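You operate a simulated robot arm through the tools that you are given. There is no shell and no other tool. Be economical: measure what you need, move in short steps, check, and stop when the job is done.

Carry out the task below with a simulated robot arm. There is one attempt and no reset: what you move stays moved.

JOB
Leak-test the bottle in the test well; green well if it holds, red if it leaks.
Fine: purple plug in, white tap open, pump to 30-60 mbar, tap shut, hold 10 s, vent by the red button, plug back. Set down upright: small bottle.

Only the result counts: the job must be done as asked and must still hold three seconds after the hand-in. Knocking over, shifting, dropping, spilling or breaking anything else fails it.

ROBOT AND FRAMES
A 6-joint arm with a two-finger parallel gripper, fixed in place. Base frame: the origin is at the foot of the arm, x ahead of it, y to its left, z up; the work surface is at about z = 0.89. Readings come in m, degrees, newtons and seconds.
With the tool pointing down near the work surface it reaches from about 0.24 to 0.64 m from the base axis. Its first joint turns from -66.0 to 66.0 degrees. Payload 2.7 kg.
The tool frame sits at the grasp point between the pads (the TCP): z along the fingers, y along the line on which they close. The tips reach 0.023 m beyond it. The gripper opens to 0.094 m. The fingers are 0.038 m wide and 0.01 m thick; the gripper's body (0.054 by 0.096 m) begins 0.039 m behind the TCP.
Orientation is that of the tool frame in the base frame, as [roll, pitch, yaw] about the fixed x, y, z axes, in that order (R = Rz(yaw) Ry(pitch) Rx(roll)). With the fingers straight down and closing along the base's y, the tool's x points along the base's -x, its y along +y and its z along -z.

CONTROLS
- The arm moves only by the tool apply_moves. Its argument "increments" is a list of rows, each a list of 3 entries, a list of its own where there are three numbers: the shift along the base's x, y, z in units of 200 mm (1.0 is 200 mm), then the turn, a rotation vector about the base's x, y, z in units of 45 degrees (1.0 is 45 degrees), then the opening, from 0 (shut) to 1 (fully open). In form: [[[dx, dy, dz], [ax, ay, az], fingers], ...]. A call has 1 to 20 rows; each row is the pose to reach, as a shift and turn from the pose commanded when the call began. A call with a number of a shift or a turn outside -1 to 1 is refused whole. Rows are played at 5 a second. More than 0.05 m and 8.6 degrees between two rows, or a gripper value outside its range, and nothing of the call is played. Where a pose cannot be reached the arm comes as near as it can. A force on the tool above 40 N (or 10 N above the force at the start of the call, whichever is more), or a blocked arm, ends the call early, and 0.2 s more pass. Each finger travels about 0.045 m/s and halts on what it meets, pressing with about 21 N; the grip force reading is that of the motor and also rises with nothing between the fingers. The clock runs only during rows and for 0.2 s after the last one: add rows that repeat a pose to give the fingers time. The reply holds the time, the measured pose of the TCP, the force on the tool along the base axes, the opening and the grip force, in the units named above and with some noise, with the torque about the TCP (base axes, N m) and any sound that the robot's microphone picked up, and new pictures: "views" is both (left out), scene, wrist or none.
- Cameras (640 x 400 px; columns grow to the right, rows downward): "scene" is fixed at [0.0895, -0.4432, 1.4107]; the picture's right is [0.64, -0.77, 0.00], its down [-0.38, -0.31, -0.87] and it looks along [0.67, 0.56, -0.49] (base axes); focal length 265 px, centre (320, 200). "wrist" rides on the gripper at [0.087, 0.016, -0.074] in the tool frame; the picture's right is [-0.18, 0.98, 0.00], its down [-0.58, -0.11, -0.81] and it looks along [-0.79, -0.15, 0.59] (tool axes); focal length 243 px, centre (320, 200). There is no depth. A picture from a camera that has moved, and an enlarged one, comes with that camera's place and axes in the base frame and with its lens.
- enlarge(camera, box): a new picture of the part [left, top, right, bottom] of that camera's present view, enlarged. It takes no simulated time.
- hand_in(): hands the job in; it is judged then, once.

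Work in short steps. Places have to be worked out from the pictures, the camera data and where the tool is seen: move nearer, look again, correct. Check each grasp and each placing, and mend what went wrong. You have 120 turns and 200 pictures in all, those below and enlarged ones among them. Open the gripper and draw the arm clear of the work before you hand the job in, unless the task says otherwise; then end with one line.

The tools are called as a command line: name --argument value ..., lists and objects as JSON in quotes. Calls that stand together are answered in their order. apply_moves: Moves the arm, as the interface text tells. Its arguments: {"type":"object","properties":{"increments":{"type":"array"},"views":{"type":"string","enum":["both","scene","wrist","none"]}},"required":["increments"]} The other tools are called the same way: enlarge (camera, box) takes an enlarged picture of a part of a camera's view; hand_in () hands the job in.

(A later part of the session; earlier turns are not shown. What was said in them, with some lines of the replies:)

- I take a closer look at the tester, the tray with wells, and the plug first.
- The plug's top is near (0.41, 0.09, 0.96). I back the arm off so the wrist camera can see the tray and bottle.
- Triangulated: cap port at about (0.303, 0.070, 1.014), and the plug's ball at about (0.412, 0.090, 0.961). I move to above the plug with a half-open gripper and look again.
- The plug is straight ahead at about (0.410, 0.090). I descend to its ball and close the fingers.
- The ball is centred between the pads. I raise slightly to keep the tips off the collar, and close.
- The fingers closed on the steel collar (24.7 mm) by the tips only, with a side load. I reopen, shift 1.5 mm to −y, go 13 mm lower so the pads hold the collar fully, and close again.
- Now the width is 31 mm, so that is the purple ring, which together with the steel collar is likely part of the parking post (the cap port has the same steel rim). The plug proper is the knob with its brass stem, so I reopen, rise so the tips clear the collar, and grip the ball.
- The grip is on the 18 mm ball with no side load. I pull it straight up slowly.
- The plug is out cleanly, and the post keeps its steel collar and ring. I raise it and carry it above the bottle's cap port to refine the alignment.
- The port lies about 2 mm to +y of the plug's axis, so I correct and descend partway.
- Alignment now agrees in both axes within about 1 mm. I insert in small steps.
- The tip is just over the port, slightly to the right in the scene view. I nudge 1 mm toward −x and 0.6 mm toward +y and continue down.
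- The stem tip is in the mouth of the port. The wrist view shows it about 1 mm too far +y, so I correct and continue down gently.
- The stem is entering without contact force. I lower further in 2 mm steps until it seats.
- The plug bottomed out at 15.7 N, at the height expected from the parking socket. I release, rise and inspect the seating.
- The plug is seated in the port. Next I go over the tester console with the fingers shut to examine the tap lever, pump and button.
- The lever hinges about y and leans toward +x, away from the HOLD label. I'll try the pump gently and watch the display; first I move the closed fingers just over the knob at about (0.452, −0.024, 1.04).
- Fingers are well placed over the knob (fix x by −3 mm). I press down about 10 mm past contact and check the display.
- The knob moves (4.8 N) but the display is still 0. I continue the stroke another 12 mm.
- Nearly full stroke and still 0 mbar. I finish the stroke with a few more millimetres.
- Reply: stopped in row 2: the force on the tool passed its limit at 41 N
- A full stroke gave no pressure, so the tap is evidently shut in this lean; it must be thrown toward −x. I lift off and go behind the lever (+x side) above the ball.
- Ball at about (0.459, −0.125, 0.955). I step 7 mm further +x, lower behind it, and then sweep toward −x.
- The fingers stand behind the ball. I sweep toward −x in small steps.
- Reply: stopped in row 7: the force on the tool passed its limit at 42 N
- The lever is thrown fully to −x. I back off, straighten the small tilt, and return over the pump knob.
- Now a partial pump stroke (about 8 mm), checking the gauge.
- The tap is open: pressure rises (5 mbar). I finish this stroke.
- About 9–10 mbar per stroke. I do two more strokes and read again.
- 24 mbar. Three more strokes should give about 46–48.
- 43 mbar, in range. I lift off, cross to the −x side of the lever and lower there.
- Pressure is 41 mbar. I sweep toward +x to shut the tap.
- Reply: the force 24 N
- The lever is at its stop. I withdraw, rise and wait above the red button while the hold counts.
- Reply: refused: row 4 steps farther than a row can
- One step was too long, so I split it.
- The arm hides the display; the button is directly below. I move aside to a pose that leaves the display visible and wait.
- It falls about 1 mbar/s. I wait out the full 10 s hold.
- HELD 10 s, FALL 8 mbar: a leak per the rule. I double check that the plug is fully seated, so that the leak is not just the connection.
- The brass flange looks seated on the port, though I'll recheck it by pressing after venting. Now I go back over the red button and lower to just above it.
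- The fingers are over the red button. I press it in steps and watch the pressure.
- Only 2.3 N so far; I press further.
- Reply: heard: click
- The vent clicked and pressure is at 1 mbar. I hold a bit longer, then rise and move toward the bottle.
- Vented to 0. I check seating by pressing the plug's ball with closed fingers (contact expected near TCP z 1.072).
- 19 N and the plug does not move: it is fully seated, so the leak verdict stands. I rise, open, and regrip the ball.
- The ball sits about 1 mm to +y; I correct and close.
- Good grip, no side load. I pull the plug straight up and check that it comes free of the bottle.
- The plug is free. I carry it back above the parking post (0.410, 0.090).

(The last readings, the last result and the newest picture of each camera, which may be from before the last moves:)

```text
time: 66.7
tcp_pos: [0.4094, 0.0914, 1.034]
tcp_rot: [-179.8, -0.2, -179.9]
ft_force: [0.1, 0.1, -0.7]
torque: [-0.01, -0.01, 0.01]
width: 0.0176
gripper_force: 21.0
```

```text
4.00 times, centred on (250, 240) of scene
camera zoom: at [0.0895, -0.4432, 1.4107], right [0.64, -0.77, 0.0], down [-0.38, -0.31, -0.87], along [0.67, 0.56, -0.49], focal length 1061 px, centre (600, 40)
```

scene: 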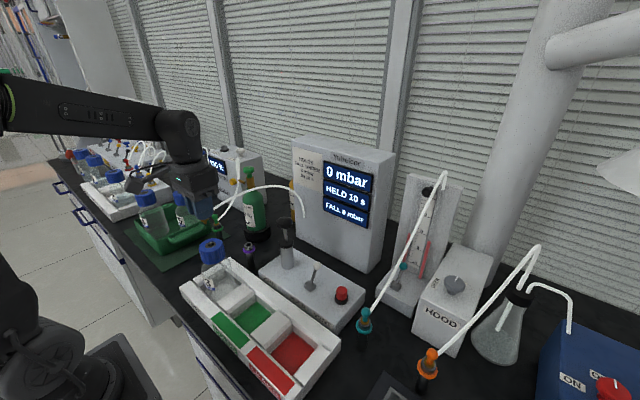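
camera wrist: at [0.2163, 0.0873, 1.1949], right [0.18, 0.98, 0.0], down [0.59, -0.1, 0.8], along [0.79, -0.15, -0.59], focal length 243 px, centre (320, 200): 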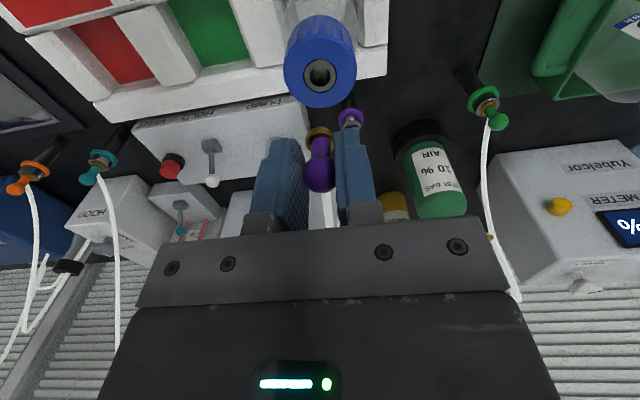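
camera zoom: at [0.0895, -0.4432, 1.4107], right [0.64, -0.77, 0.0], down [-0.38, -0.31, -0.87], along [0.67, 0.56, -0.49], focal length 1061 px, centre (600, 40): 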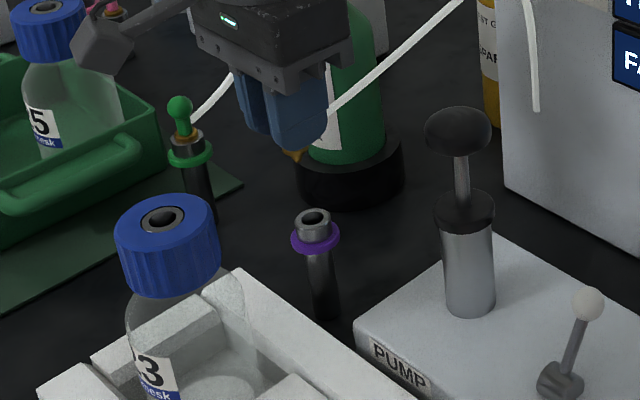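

The socket appears about 3–4 mm further +x than the plug in both views (the ball was regripped slightly off-centre). I correct x, lower a bit, and recheck.

apply_moves --increments '[[[0.018, -0.003, 0], [0, 0, 0], 0], [[0.018, -0.003, -0.09], [0, 0, 0], 0], [[0.018, -0.003, -0.14], [0, 0, 0], 0], [[0.018, -0.003, -0.14], [0, 0, 0], 0]]' --views "none"

enlarge --camera "wrist" --box '[260, 60, 380, 210]'

enlarge --camera "scene" --box '[225, 215, 275, 265]'

```text
time: 67.7
tcp_pos: [0.4122, 0.0897, 1.0052]
tcp_rot: [-179.8, -0.3, -179.9]
ft_force: [0.5, -0.4, -0.7]
torque: [-0.01, -0.03, 0.0]
width: 0.0174
gripper_force: 21.0
```

```text
2.67 times, centred on (320, 135) of wrist
camera zoom: at [0.3251, 0.1065, 1.0801], right [0.18, 0.98, 0.0], down [0.59, -0.1, 0.8], along [0.79, -0.15, -0.59], focal length 647 px, centre (320, 373)
```

zoom: 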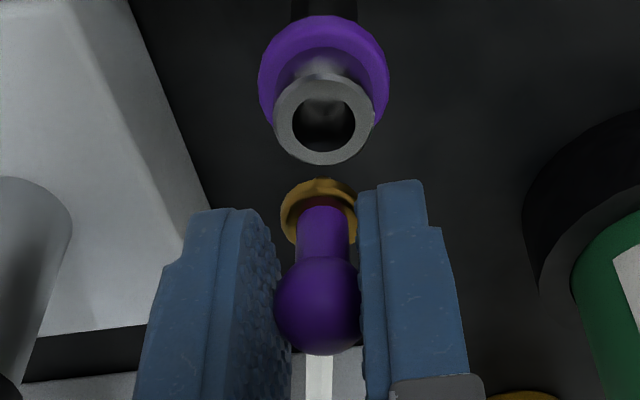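

```text
8.00 times, centred on (250, 240) of scene
camera zoom: at [0.0895, -0.4432, 1.4107], right [0.64, -0.77, 0.0], down [-0.38, -0.31, -0.87], along [0.67, 0.56, -0.49], focal length 2123 px, centre (880, -120)
```

zoom: 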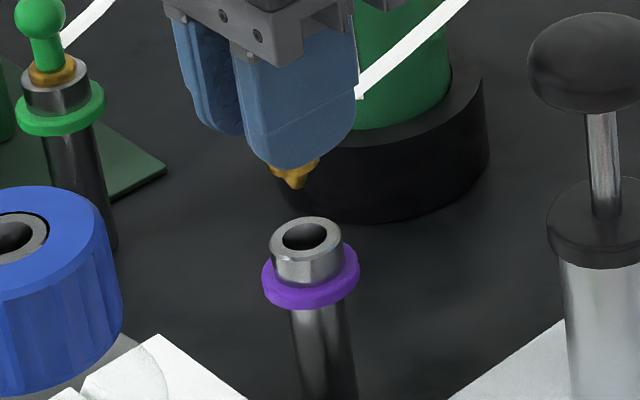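

Nearly aligned; both views ask for about 1 mm to +y. I apply it and lower into the mouth of the post.

apply_moves --increments '[[[0, 0.005, 0], [0, 0, 0], 0], [[0, 0.005, -0.04], [0, 0, 0], 0], [[0, 0.005, -0.08], [0, 0, 0], 0], [[0, 0.005, -0.11], [0, 0, 0], 0], [[0, 0.005, -0.11], [0, 0, 0], 0]]' --views "none"

enlarge --camera "wrist" --box '[260, 60, 380, 210]'

enlarge --camera "scene" --box '[225, 215, 275, 265]'

```text
time: 68.9
tcp_pos: [0.4121, 0.0905, 0.9825]
tcp_rot: [-179.8, -0.3, -179.9]
ft_force: [-0.2, 0.6, -0.5]
torque: [0.0, 0.0, 0.0]
width: 0.0175
gripper_force: 20.7
```

```text
2.67 times, centred on (320, 135) of wrist
camera zoom: at [0.3253, 0.1069, 1.0589], right [0.18, 0.98, 0.0], down [0.59, -0.1, 0.8], along [0.79, -0.15, -0.59], focal length 647 px, centre (320, 373)
```

zoom: 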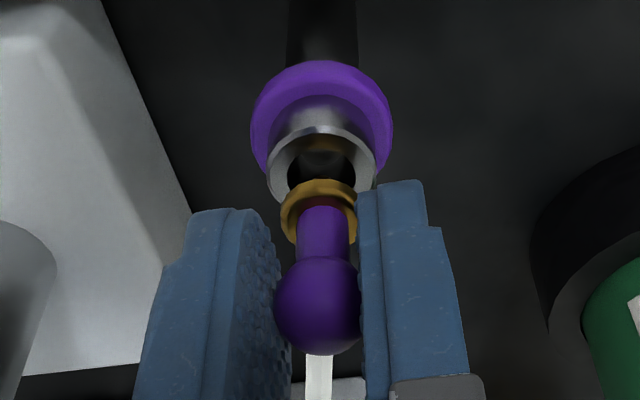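

```text
8.00 times, centred on (250, 240) of scene
camera zoom: at [0.0895, -0.4432, 1.4107], right [0.64, -0.77, 0.0], down [-0.38, -0.31, -0.87], along [0.67, 0.56, -0.49], focal length 2123 px, centre (880, -120)
```

zoom: 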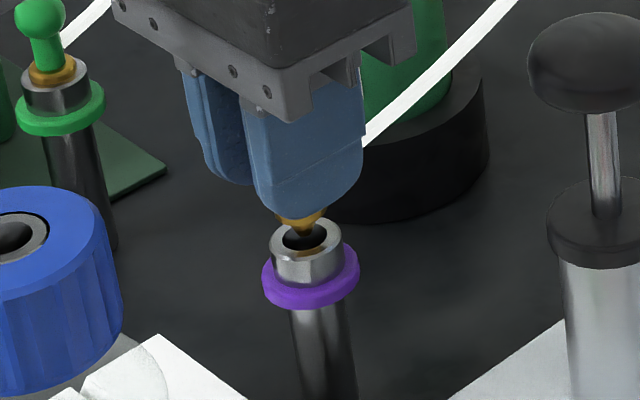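

The tip is entering the socket centrally. I lower the rest until it seats.

apply_moves --increments '[[[0, 0, -0.02], [0, 0, 0], 0], [[0, 0, -0.035], [0, 0, 0], 0], [[0, 0, -0.05], [0, 0, 0], 0], [[0, 0, -0.06], [0, 0, 0], 0], [[0, 0, -0.06], [0, 0, 0], 0]]' --views "none"

enlarge --camera "wrist" --box '[260, 60, 380, 210]'

enlarge --camera "scene" --box '[225, 215, 275, 265]'

```text
time: 70.1
tcp_pos: [0.4128, 0.0891, 0.9729]
tcp_rot: [-179.8, -0.2, -179.8]
ft_force: [-4.2, -0.5, 13.0]
torque: [0.0, 0.11, 0.03]
width: 0.0177
gripper_force: 21.0
```

```text
2.67 times, centred on (320, 135) of wrist
camera zoom: at [0.3256, 0.1064, 1.0473], right [0.18, 0.98, 0.0], down [0.58, -0.11, 0.81], along [0.79, -0.15, -0.59], focal length 647 px, centre (320, 373)
```

zoom: 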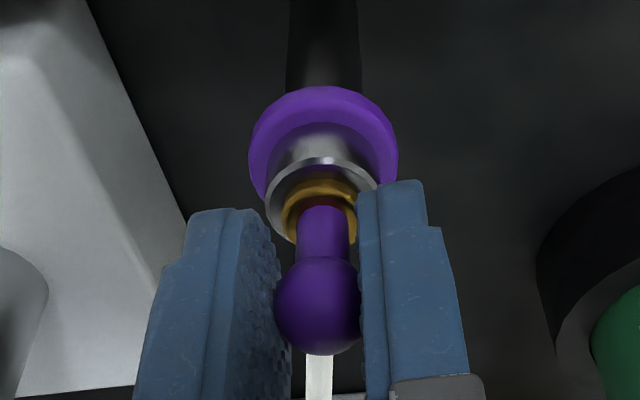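

```text
8.00 times, centred on (250, 240) of scene
camera zoom: at [0.0892, -0.4433, 1.4107], right [0.64, -0.77, 0.0], down [-0.38, -0.31, -0.87], along [0.67, 0.56, -0.49], focal length 2123 px, centre (880, -120)
```

zoom: 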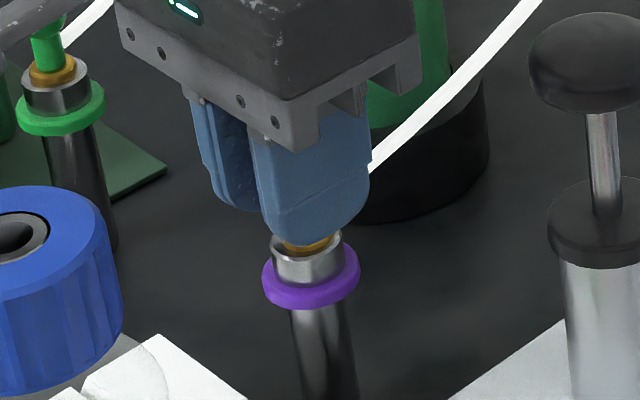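

Contact at 13 N at the same height as originally parked. I release, rise and inspect.

apply_moves --increments '[[[0, 0, 0.01], [0, 0, 0], 0.2], [[0, 0, 0.01], [0, 0, 0], 0.5], [[0, 0, 0.01], [0, 0, 0], 0.5], [[0, 0, 0.15], [0, 0, 0], 0.5], [[0, 0, 0.38], [0, 0, 0], 0.6], [[0, 0, 0.6], [0, 0, 0], 0.8], [[0, 0, 0.6], [0, 0, 0], 1.0]]' --views "wrist"

enlarge --camera "scene" --box '[190, 215, 275, 275]'

```text
time: 71.7
tcp_pos: [0.4126, 0.0899, 1.0928]
tcp_rot: [-179.8, -0.2, -180.0]
ft_force: [-0.4, -0.2, 0.6]
torque: [0.02, -0.02, 0.0]
width: 0.094
gripper_force: 0.1
camera wrist: at [0.3248, 0.1071, 1.1677], right [0.18, 0.98, 0.0], down [0.59, -0.11, 0.8], along [0.79, -0.15, -0.59], focal length 243 px, centre (320, 200)
```

wrist: 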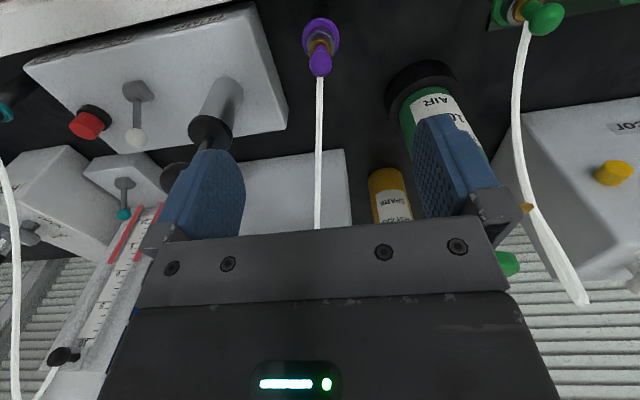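

```text
6.67 times, centred on (232, 245) of scene
camera zoom: at [0.0895, -0.4432, 1.4107], right [0.64, -0.77, 0.0], down [-0.38, -0.31, -0.87], along [0.67, 0.56, -0.49], focal length 1769 px, centre (903, -100)
```

zoom: 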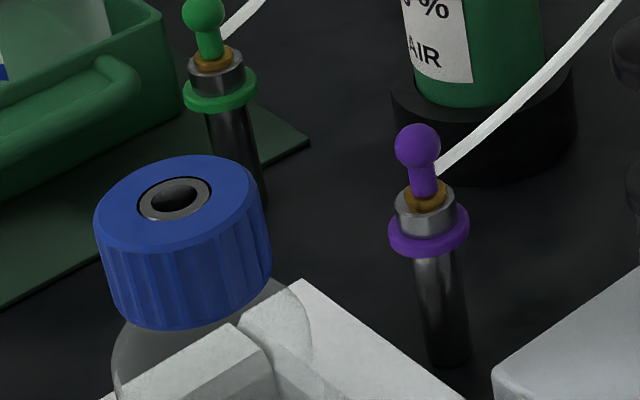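

The purple plug is parked exactly as at the start. Now I back off to view the tray from above and measure the red well.

apply_moves --increments '[[[0, 0, 0.2], [0, 0, 0], 1], [[-0.1, -0.05, 0.4], [0, 0, 0], 1], [[-0.25, -0.2, 0.5], [0, 0, 0], 1], [[-0.4, -0.35, 0.53], [0, 0, 0], 1], [[-0.55, -0.5, 0.53], [0, 0, 0], 1], [[-0.74, -0.6, 0.53], [0, 0, 0], 1], [[-0.74, -0.6, 0.53], [0, 0, 0], 1]]' --views "wrist"

enlarge --camera "wrist" --box '[160, 0, 480, 200]'

enlarge --camera "scene" --box '[170, 240, 350, 400]'

```text
time: 73.3
tcp_pos: [0.2638, -0.0298, 1.1963]
tcp_rot: [-179.7, -0.4, -179.8]
ft_force: [-0.5, 0.0, -0.5]
torque: [-0.01, 0.01, -0.01]
width: 0.0939
gripper_force: 0.1
camera wrist: at [0.1764, -0.0129, 1.2716], right [0.18, 0.98, 0.0], down [0.59, -0.1, 0.8], along [0.79, -0.15, -0.59], focal length 243 px, centre (320, 200)
```

wrist: 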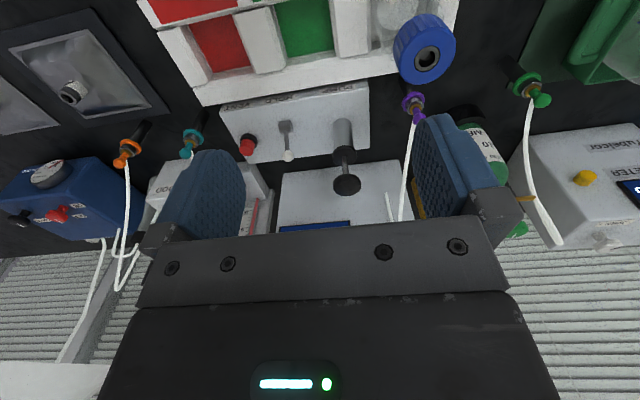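

```text
2.00 times, centred on (320, 100) of wrist
camera zoom: at [0.1764, -0.0129, 1.2716], right [0.18, 0.98, 0.0], down [0.59, -0.1, 0.8], along [0.79, -0.15, -0.59], focal length 485 px, centre (320, 400)
```

zoom: 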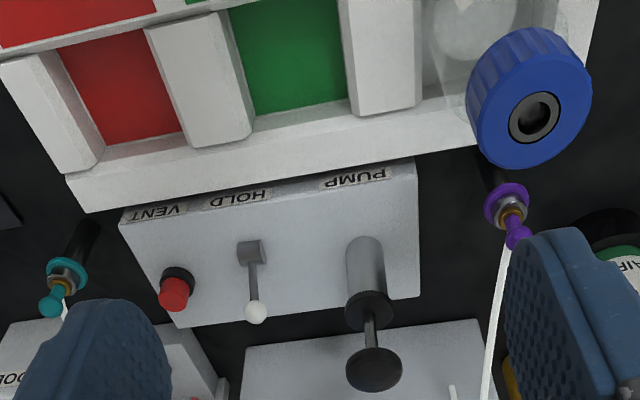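

```text
2.50 times, centred on (260, 320) of scene
camera zoom: at [0.0894, -0.4432, 1.4107], right [0.64, -0.77, 0.0], down [-0.38, -0.31, -0.87], along [0.67, 0.56, -0.49], focal length 663 px, centre (470, -100)
```

zoom: 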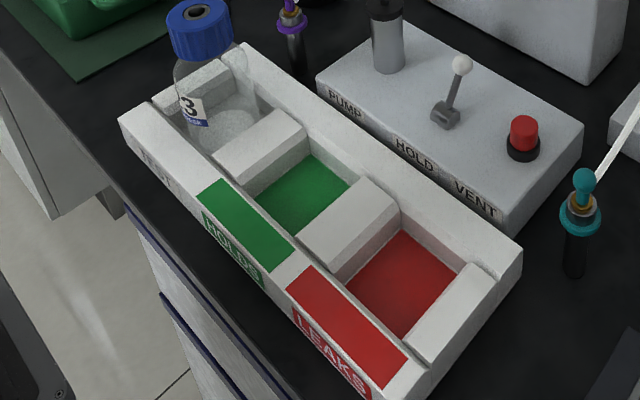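

Red well measured: y from about −0.155 to −0.231 (centre −0.193), floor z≈0.858, wells about 76 mm wide, bottle axis at (0.3035, 0.0705). I go above the cap, gripper fully open.

apply_moves --increments '[[[0.05, 0.15, 0], [0, 0, 0], 1], [[0.1, 0.3, -0.1], [0, 0, 0], 1], [[0.15, 0.42, -0.25], [0, 0, 0], 1], [[0.1975, 0.5025, -0.42], [0, 0, 0], 1], [[0.1975, 0.5025, -0.58], [0, 0, 0], 1], [[0.1975, 0.5025, -0.68], [0, 0, 0], 1], [[0.1975, 0.5025, -0.68], [0, 0, 0], 1]]' --views "wrist"

enlarge --camera "scene" --box '[170, 200, 270, 300]'

```text
time: 74.9
tcp_pos: [0.3056, 0.0694, 1.0622]
tcp_rot: [-179.8, -0.2, -179.9]
ft_force: [-0.4, 0.3, 0.6]
torque: [0.01, 0.03, 0.03]
width: 0.094
gripper_force: 0.0
camera wrist: at [0.2181, 0.0868, 1.1365], right [0.18, 0.98, 0.0], down [0.59, -0.11, 0.8], along [0.79, -0.15, -0.59], focal length 243 px, centre (320, 200)
```

wrist: 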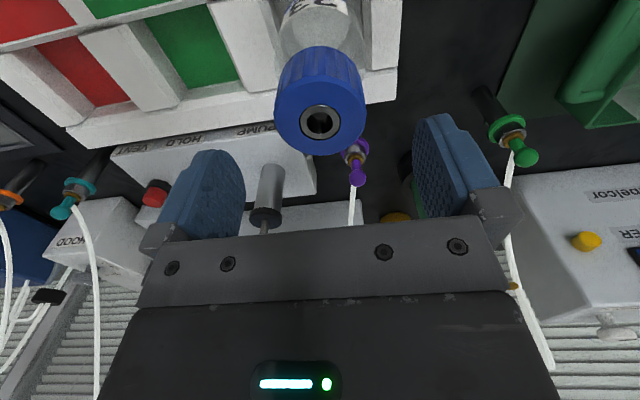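

```text
4.00 times, centred on (220, 250) of scene
camera zoom: at [0.0895, -0.4432, 1.4107], right [0.64, -0.77, 0.0], down [-0.38, -0.31, -0.87], along [0.67, 0.56, -0.49], focal length 1061 px, centre (720, 0)
```

zoom: 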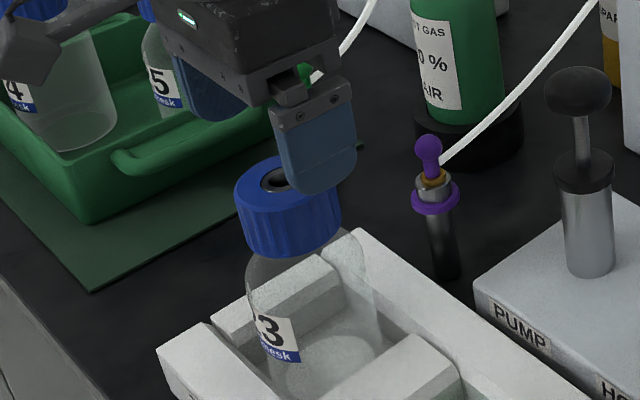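

The cap is centred between the fingers. I descend to TCP z≈1.003 and close on the cap.

apply_moves --increments '[[[-0.003, 0, -0.12], [0, 0, 0], 1], [[-0.003, 0, -0.22], [0, 0, 0], 1], [[-0.003, 0, -0.285], [0, 0, 0], 1], [[-0.003, 0, -0.285], [0, 0, 0], 0.8], [[-0.003, 0, -0.285], [0, 0, 0], 0.6], [[-0.003, 0, -0.285], [0, 0, 0], 0.4], [[-0.003, 0, -0.285], [0, 0, 0], 0.4], [[-0.003, 0, -0.285], [0, 0, 0], 0.4]]' --views "wrist"

```text
time: 76.7
tcp_pos: [0.3038, 0.0707, 1.0047]
tcp_rot: [-179.7, -0.3, -179.9]
ft_force: [0.0, 0.0, -0.1]
torque: [-0.02, 0.01, 0.01]
width: 0.0543
gripper_force: 20.9
camera wrist: at [0.2172, 0.0869, 1.0796], right [0.18, 0.98, 0.0], down [0.59, -0.1, 0.8], along [0.79, -0.15, -0.59], focal length 243 px, centre (320, 200)
```

wrist: 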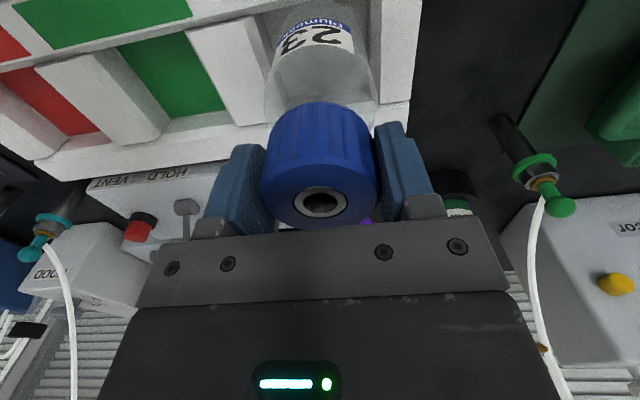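

The cap is gripped (54 mm, no side load). I lift straight up slowly.

apply_moves --increments '[[[0, 0, 0.05], [0, 0, 0], 0.3], [[0, 0, 0.12], [0, 0, 0], 0.3], [[0, 0, 0.22], [0, 0, 0], 0.3], [[0, 0, 0.34], [0, 0, 0], 0.3], [[0, 0, 0.46], [0, 0, 0], 0.3], [[0, 0, 0.46], [0, 0, 0], 0.3]]' --views "both"

enlarge --camera "scene" --box '[150, 190, 350, 400]'

```text
time: 78.1
tcp_pos: [0.303, 0.0704, 1.0961]
tcp_rot: [-179.8, -0.3, -179.9]
ft_force: [-0.5, -0.4, -2.4]
torque: [-0.01, 0.02, -0.01]
width: 0.0546
gripper_force: 20.8
camera wrist: at [0.2161, 0.0863, 1.1711], right [0.18, 0.98, 0.0], down [0.59, -0.11, 0.8], along [0.79, -0.15, -0.59], focal length 243 px, centre (320, 200)
```

scene: 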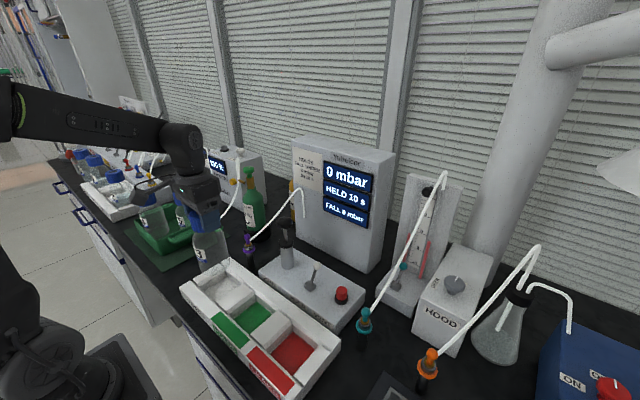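
wrist: 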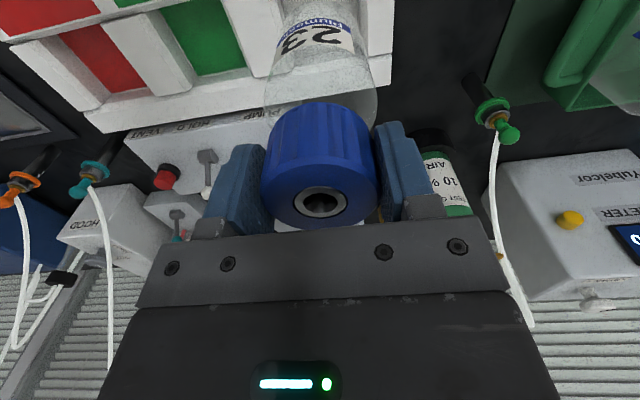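

```text
1.90 times, centred on (250, 295) of scene
camera zoom: at [0.0895, -0.4432, 1.4107], right [0.64, -0.77, 0.0], down [-0.38, -0.31, -0.87], along [0.67, 0.56, -0.49], focal length 505 px, centre (453, 19)
```

zoom: 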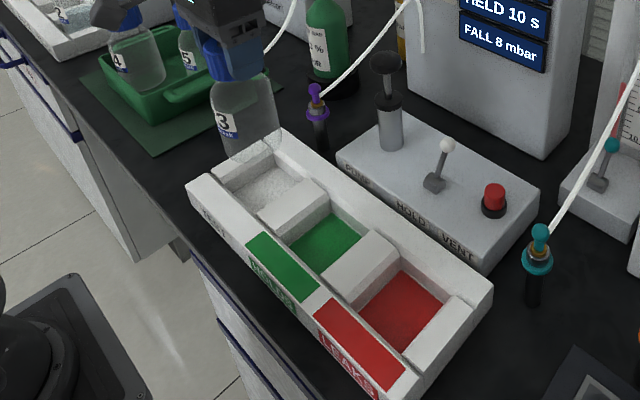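

The bottle is lifted cleanly and hangs upright. I carry it along the tray toward the red well, staying high.

apply_moves --increments '[[[0, -0.1, 0], [0, 0, 0], 0.3], [[0, -0.25, 0], [0, 0, 0], 0.3], [[0, -0.4, 0], [0, 0, 0], 0.3], [[0, -0.55, 0], [0, 0, 0], 0.3], [[0, -0.7, 0], [0, 0, 0], 0.3], [[0, -0.85, 0], [0, 0, 0], 0.3], [[0, -0.95, 0], [0, 0, 0], 0.3], [[0, -0.95, 0], [0, 0, 0], 0.3]]' --views "none"

apply_moves --increments '[[[0, -0.12, 0], [0, 0, 0], 0.3], [[0, -0.25, 0], [0, 0, 0], 0.3], [[0, -0.367, 0], [0, 0, 0], 0.3], [[0, -0.367, 0], [0, 0, 0], 0.3], [[0, -0.367, 0], [0, 0, 0], 0.3]]' --views "both"

enlarge --camera "scene" --box '[200, 200, 380, 400]'

```text
time: 79.9
tcp_pos: [0.3039, -0.1194, 1.096]
tcp_rot: [-179.7, -0.2, -179.8]
ft_force: [0.6, 0.1, -2.8]
torque: [0.03, 0.02, 0.01]
width: 0.0546
gripper_force: 21.0
```

```text
time: 81.1
tcp_pos: [0.3022, -0.1942, 1.0957]
tcp_rot: [-179.8, -0.3, -180.0]
ft_force: [0.6, -0.5, -2.8]
torque: [0.02, -0.02, 0.01]
width: 0.0545
gripper_force: 21.0
camera wrist: at [0.2156, -0.1768, 1.1711], right [0.18, 0.98, 0.0], down [0.59, -0.11, 0.8], along [0.79, -0.15, -0.59], focal length 243 px, centre (320, 200)
```

scene: 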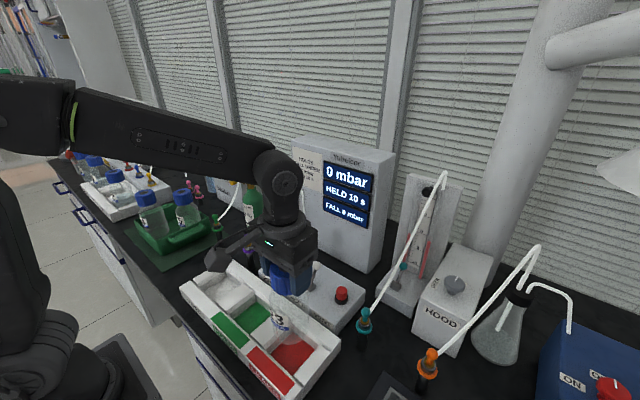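
wrist: 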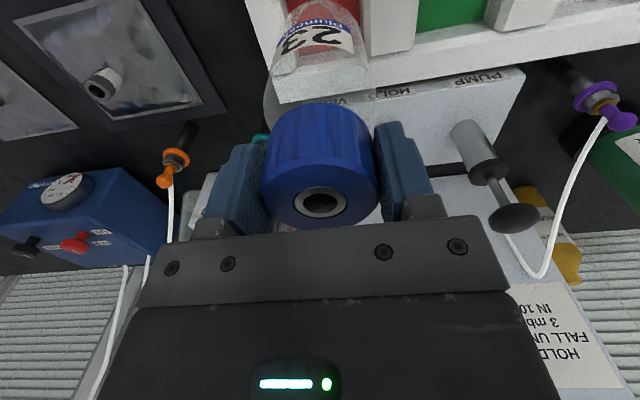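

```text
2.00 times, centred on (290, 300) of scene
camera zoom: at [0.0895, -0.4432, 1.4107], right [0.64, -0.77, 0.0], down [-0.38, -0.31, -0.87], along [0.67, 0.56, -0.49], focal length 531 px, centre (380, 0)
```

zoom: 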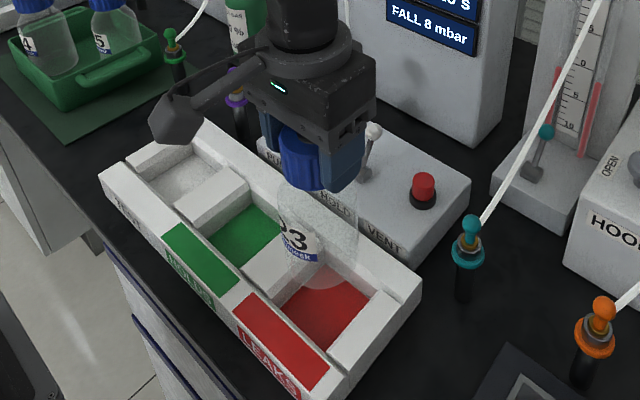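

The bottle is above the red well. I lower it partway and check the clearance at the rim.

apply_moves --increments '[[[0, 0, -0.1], [0, 0, 0], 0.3], [[0, 0, -0.2], [0, 0, 0], 0.3], [[0, 0, -0.2], [0, 0, 0], 0.3]]' --views "wrist"

enlarge --camera "scene" --box '[240, 270, 350, 390]'

enlarge --camera "wrist" --box '[220, 0, 420, 125]'

```text
time: 81.9
tcp_pos: [0.3031, -0.1928, 1.0557]
tcp_rot: [-179.8, -0.3, -179.9]
ft_force: [0.1, -0.7, -2.2]
torque: [0.0, -0.01, -0.02]
width: 0.0546
gripper_force: 21.2
camera wrist: at [0.2158, -0.1757, 1.1314], right [0.18, 0.98, 0.0], down [0.59, -0.11, 0.8], along [0.79, -0.15, -0.59], focal length 243 px, centre (320, 200)
```

wrist: 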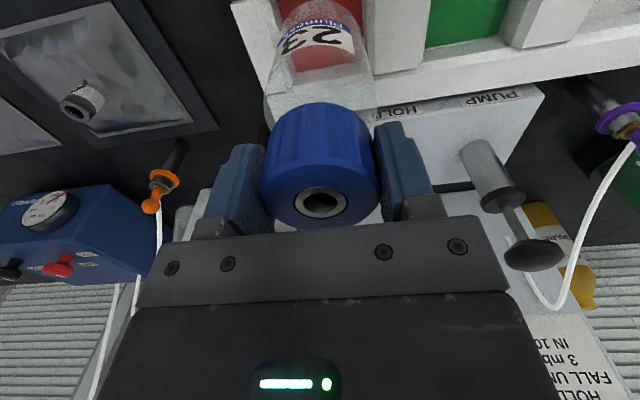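

```text
3.33 times, centred on (295, 330) of scene
camera zoom: at [0.0895, -0.4432, 1.4107], right [0.64, -0.77, 0.0], down [-0.38, -0.31, -0.87], along [0.67, 0.56, -0.49], focal length 884 px, centre (403, -233)
```

zoom: 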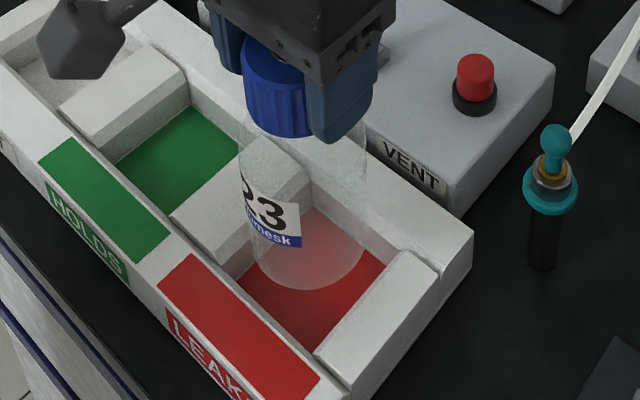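

```text
3.20 times, centred on (320, 62) of wrist
camera zoom: at [0.2158, -0.1757, 1.1314], right [0.18, 0.98, 0.0], down [0.59, -0.11, 0.8], along [0.79, -0.15, -0.59], focal length 776 px, centre (320, 640)
```

zoom: 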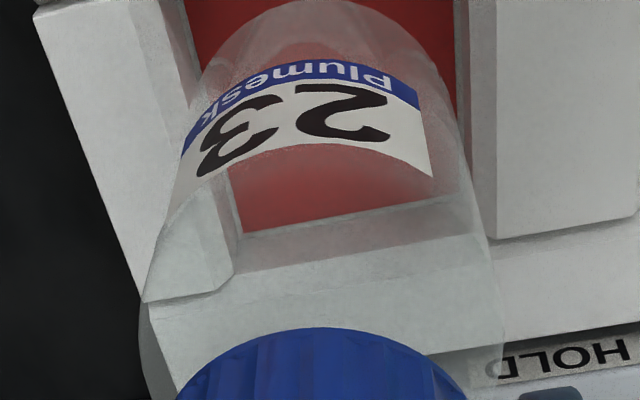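

Wall tops are at z≈0.892, and the tray's symmetry gives a red-well centre of y≈−0.1915. I shift +2 mm in y and lower into the well by 2.5 cm.

apply_moves --increments '[[[-0.003, 0.009, 0], [0, 0, 0], 0.3], [[-0.003, 0.009, -0.05], [0, 0, 0], 0.3], [[-0.003, 0.009, -0.1], [0, 0, 0], 0.3], [[-0.003, 0.009, -0.13], [0, 0, 0], 0.3], [[-0.003, 0.009, -0.13], [0, 0, 0], 0.3]]' --views "none"

enlarge --camera "scene" --box '[240, 270, 350, 390]'

enlarge --camera "wrist" --box '[220, 0, 420, 125]'

```text
time: 83.1
tcp_pos: [0.3037, -0.19, 1.0312]
tcp_rot: [-179.8, -0.3, -180.0]
ft_force: [-0.1, -0.5, -2.3]
torque: [0.01, 0.01, -0.03]
width: 0.0545
gripper_force: 21.3
```

```text
3.33 times, centred on (295, 330) of scene
camera zoom: at [0.0895, -0.4432, 1.4107], right [0.64, -0.77, 0.0], down [-0.38, -0.31, -0.87], along [0.67, 0.56, -0.49], focal length 884 px, centre (403, -233)
```

zoom: 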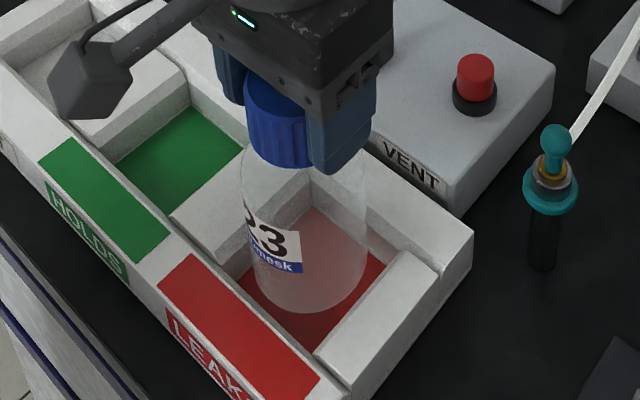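

```text
3.20 times, centred on (320, 62) of wrist
camera zoom: at [0.2163, -0.1737, 1.1056], right [0.18, 0.98, 0.0], down [0.59, -0.11, 0.8], along [0.79, -0.15, -0.59], focal length 776 px, centre (320, 640)
```

zoom: 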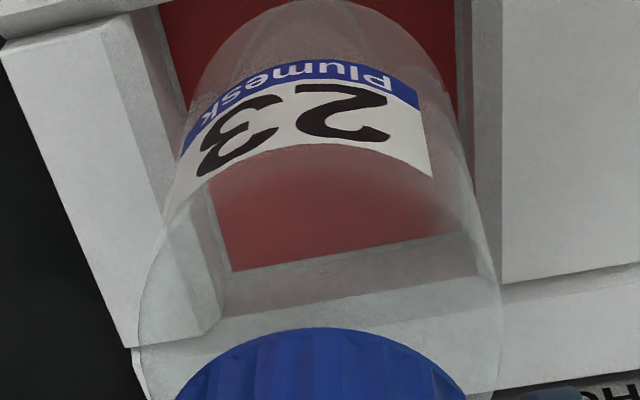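

It passes between the walls with no contact. I lower onto the floor.

apply_moves --increments '[[[0, 0, -0.04], [0, 0, 0], 0.3], [[0, 0, -0.08], [0, 0, 0], 0.3], [[0, 0, -0.105], [0, 0, 0], 0.3], [[0, 0, -0.12], [0, 0, 0], 0.3], [[0, 0, -0.125], [0, 0, 0], 0.3], [[0, 0, -0.125], [0, 0, 0], 0.3]]' --views "none"

enlarge --camera "scene" --box '[240, 270, 350, 390]'

enlarge --camera "wrist" --box '[220, 0, 420, 125]'

```text
time: 84.5
tcp_pos: [0.3034, -0.191, 1.0049]
tcp_rot: [-179.8, -0.4, -179.9]
ft_force: [-0.2, 0.5, -2.3]
torque: [0.03, -0.03, 0.01]
width: 0.0548
gripper_force: 20.8
```

```text
3.33 times, centred on (295, 330) of scene
camera zoom: at [0.0895, -0.4432, 1.4107], right [0.64, -0.77, 0.0], down [-0.38, -0.31, -0.87], along [0.67, 0.56, -0.49], focal length 884 px, centre (403, -233)
```

zoom: 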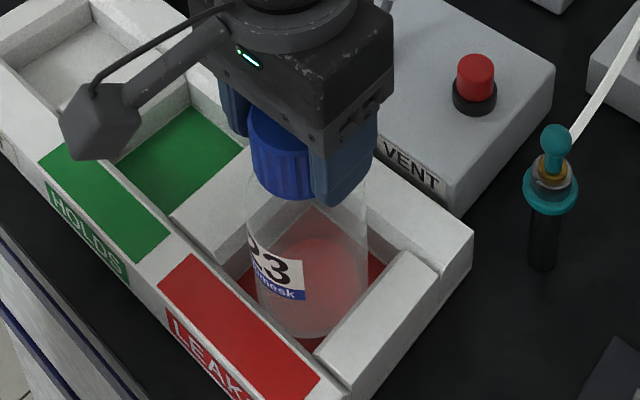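

```text
3.20 times, centred on (320, 62) of wrist
camera zoom: at [0.2161, -0.1741, 1.0803], right [0.18, 0.98, 0.0], down [0.59, -0.11, 0.8], along [0.79, -0.15, -0.59], focal length 776 px, centre (320, 640)
```

zoom: 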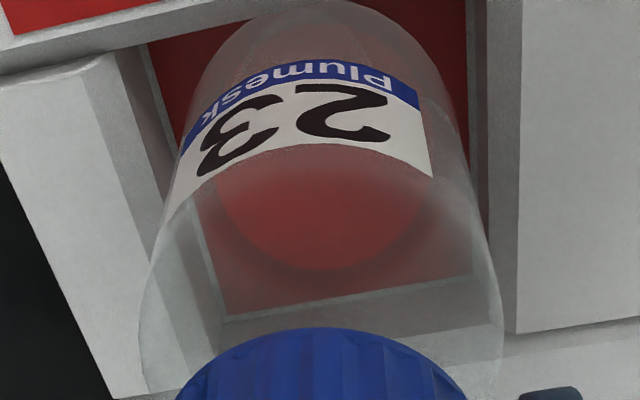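

Still hanging (−2.3 N); the floor is within a millimetre or two. I ease down until it takes weight.

apply_moves --increments '[[[0, 0, -0.005], [0, 0, 0], 0.3], [[0, 0, -0.01], [0, 0, 0], 0.3], [[0, 0, -0.01], [0, 0, 0], 0.3]]' --views "none"

```text
time: 85.3
tcp_pos: [0.3044, -0.192, 1.0053]
tcp_rot: [-179.9, -0.1, -179.9]
ft_force: [-2.6, 0.0, 10.7]
torque: [0.38, 0.24, 0.03]
width: 0.0548
gripper_force: 20.2
```

The bottle is standing on the floor. I take off the load, open fully, and check before rising.

apply_moves --increments '[[[0, 0, 0.005], [0, 0, 0], 0.4], [[0, 0, 0.005], [0, 0, 0], 0.6], [[0, 0, 0.005], [0, 0, 0], 0.8], [[0, 0, 0.005], [0, 0, 0], 1.0], [[0, 0, 0.005], [0, 0, 0], 1.0], [[0, 0, 0.005], [0, 0, 0], 1.0]]' --views "wrist"

```text
time: 86.7
tcp_pos: [0.304, -0.1896, 1.004]
tcp_rot: [-179.8, -0.3, -179.9]
ft_force: [-0.1, -0.6, 0.1]
torque: [-0.03, 0.01, 0.0]
width: 0.0943
gripper_force: 0.0
camera wrist: at [0.2164, -0.1744, 1.0796], right [0.18, 0.98, 0.0], down [0.59, -0.11, 0.8], along [0.79, -0.15, -0.59], focal length 243 px, centre (320, 200)
```

wrist: 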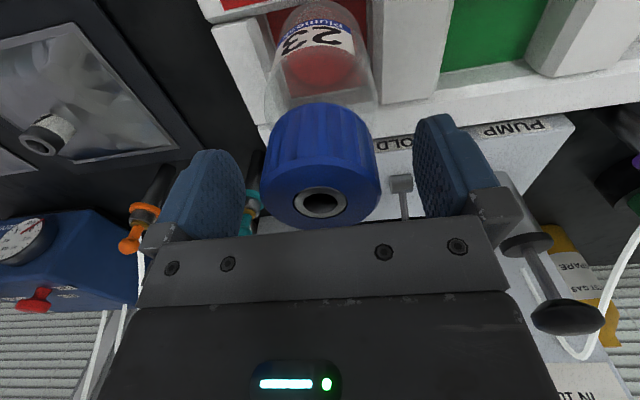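

The bottle is released and standing, with clear gaps to both fingers. I rise and draw away.

apply_moves --increments '[[[0, 0, 0.1], [0, 0, 0], 1], [[0, 0, 0.25], [0, 0, 0], 1], [[0, 0, 0.45], [0, 0, 0], 1], [[0, 0.0, 0.68], [0, 0, 0], 1], [[-0.1, 0.15, 0.88], [0, 0, 0], 1], [[-0.15, 0.35, 0.95], [0, 0, 0], 1], [[-0.2, 0.55, 0.95], [0, 0, 0], 1], [[-0.2, 0.75, 0.95], [0, 0, 0], 1], [[-0.2, 0.75, 0.95], [0, 0, 0], 1]]' --views "both"

enlarge --camera "scene" --box '[180, 200, 380, 400]'

```text
refused: row 5 steps farther than a row can; nothing moved
```

```text
2.00 times, centred on (280, 300) of scene
camera zoom: at [0.0895, -0.4432, 1.4107], right [0.64, -0.77, 0.0], down [-0.38, -0.31, -0.87], along [0.67, 0.56, -0.49], focal length 531 px, centre (400, 0)
```

zoom: 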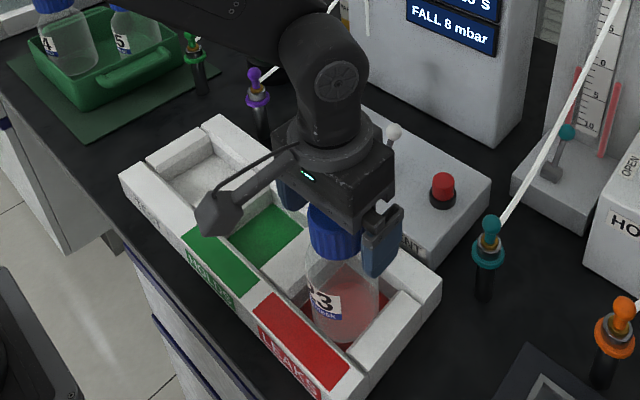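

One step was too long; I resend with smaller steps.

apply_moves --increments '[[[0, 0, 0.1], [0, 0, 0], 1], [[0, 0, 0.25], [0, 0, 0], 1], [[0, 0, 0.45], [0, 0, 0], 1], [[0, 0, 0.65], [0, 0, 0], 1], [[-0.05, 0.08, 0.82], [0, 0, 0], 1], [[-0.1, 0.25, 0.95], [0, 0, 0], 1], [[-0.15, 0.45, 0.95], [0, 0, 0], 1], [[-0.2, 0.65, 0.95], [0, 0, 0], 1], [[-0.2, 0.65, 0.95], [0, 0, 0], 1]]' --views "both"

enlarge --camera "scene" --box '[180, 200, 380, 400]'

```text
time: 88.7
tcp_pos: [0.2625, -0.0578, 1.1952]
tcp_rot: [-179.8, -0.2, -179.9]
ft_force: [0.1, -0.8, 0.6]
torque: [-0.02, 0.0, -0.04]
width: 0.0941
gripper_force: 0.2
camera wrist: at [0.1758, -0.0422, 1.2705], right [0.18, 0.98, 0.0], down [0.59, -0.11, 0.8], along [0.79, -0.15, -0.59], focal length 243 px, centre (320, 200)
```

scene: 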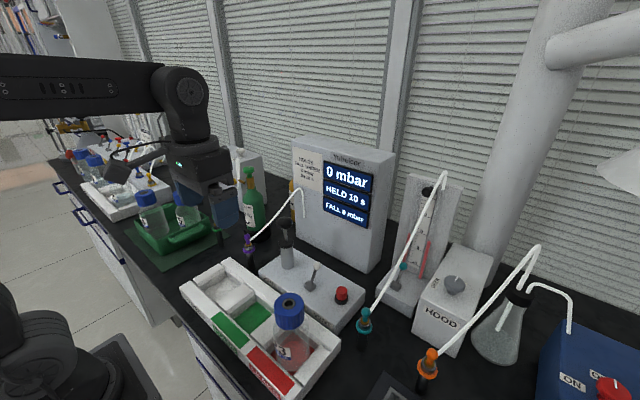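
wrist: 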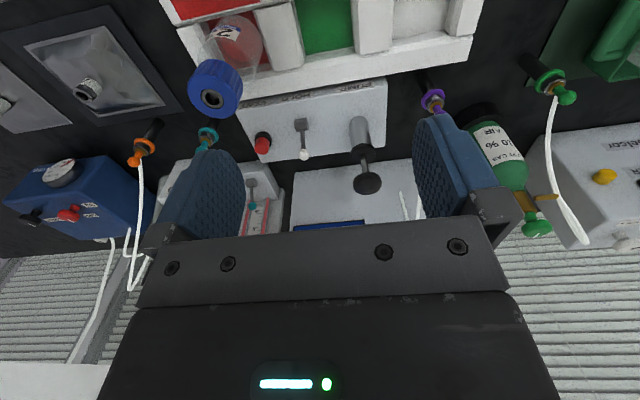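

```text
2.00 times, centred on (280, 300) of scene
camera zoom: at [0.0895, -0.4432, 1.4107], right [0.64, -0.77, 0.0], down [-0.38, -0.31, -0.87], along [0.67, 0.56, -0.49], focal length 531 px, centre (400, 0)
```

zoom: 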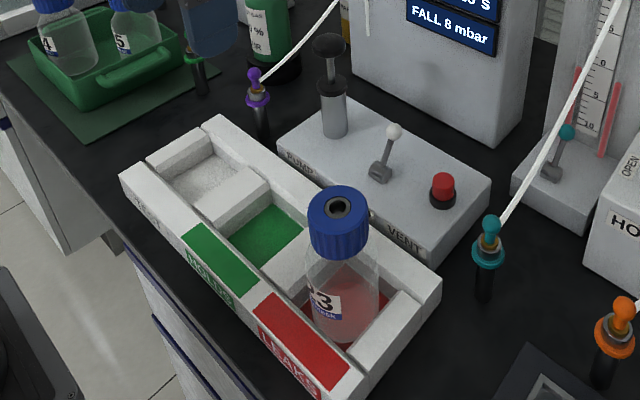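

The bottle stands upright in the red well. The plug is parked, the tap is shut and the line is vented to 0 mbar. The arm is clear with the gripper open, so I hand in.

hand_in

```text
The job is handed in.
```

Bottle 3 leaks: pressure fell 8 mbar in the 10 s hold (limit 3 mbar), so it now stands upright in the red well, with the line vented, the tap shut and the purple plug back on its post.
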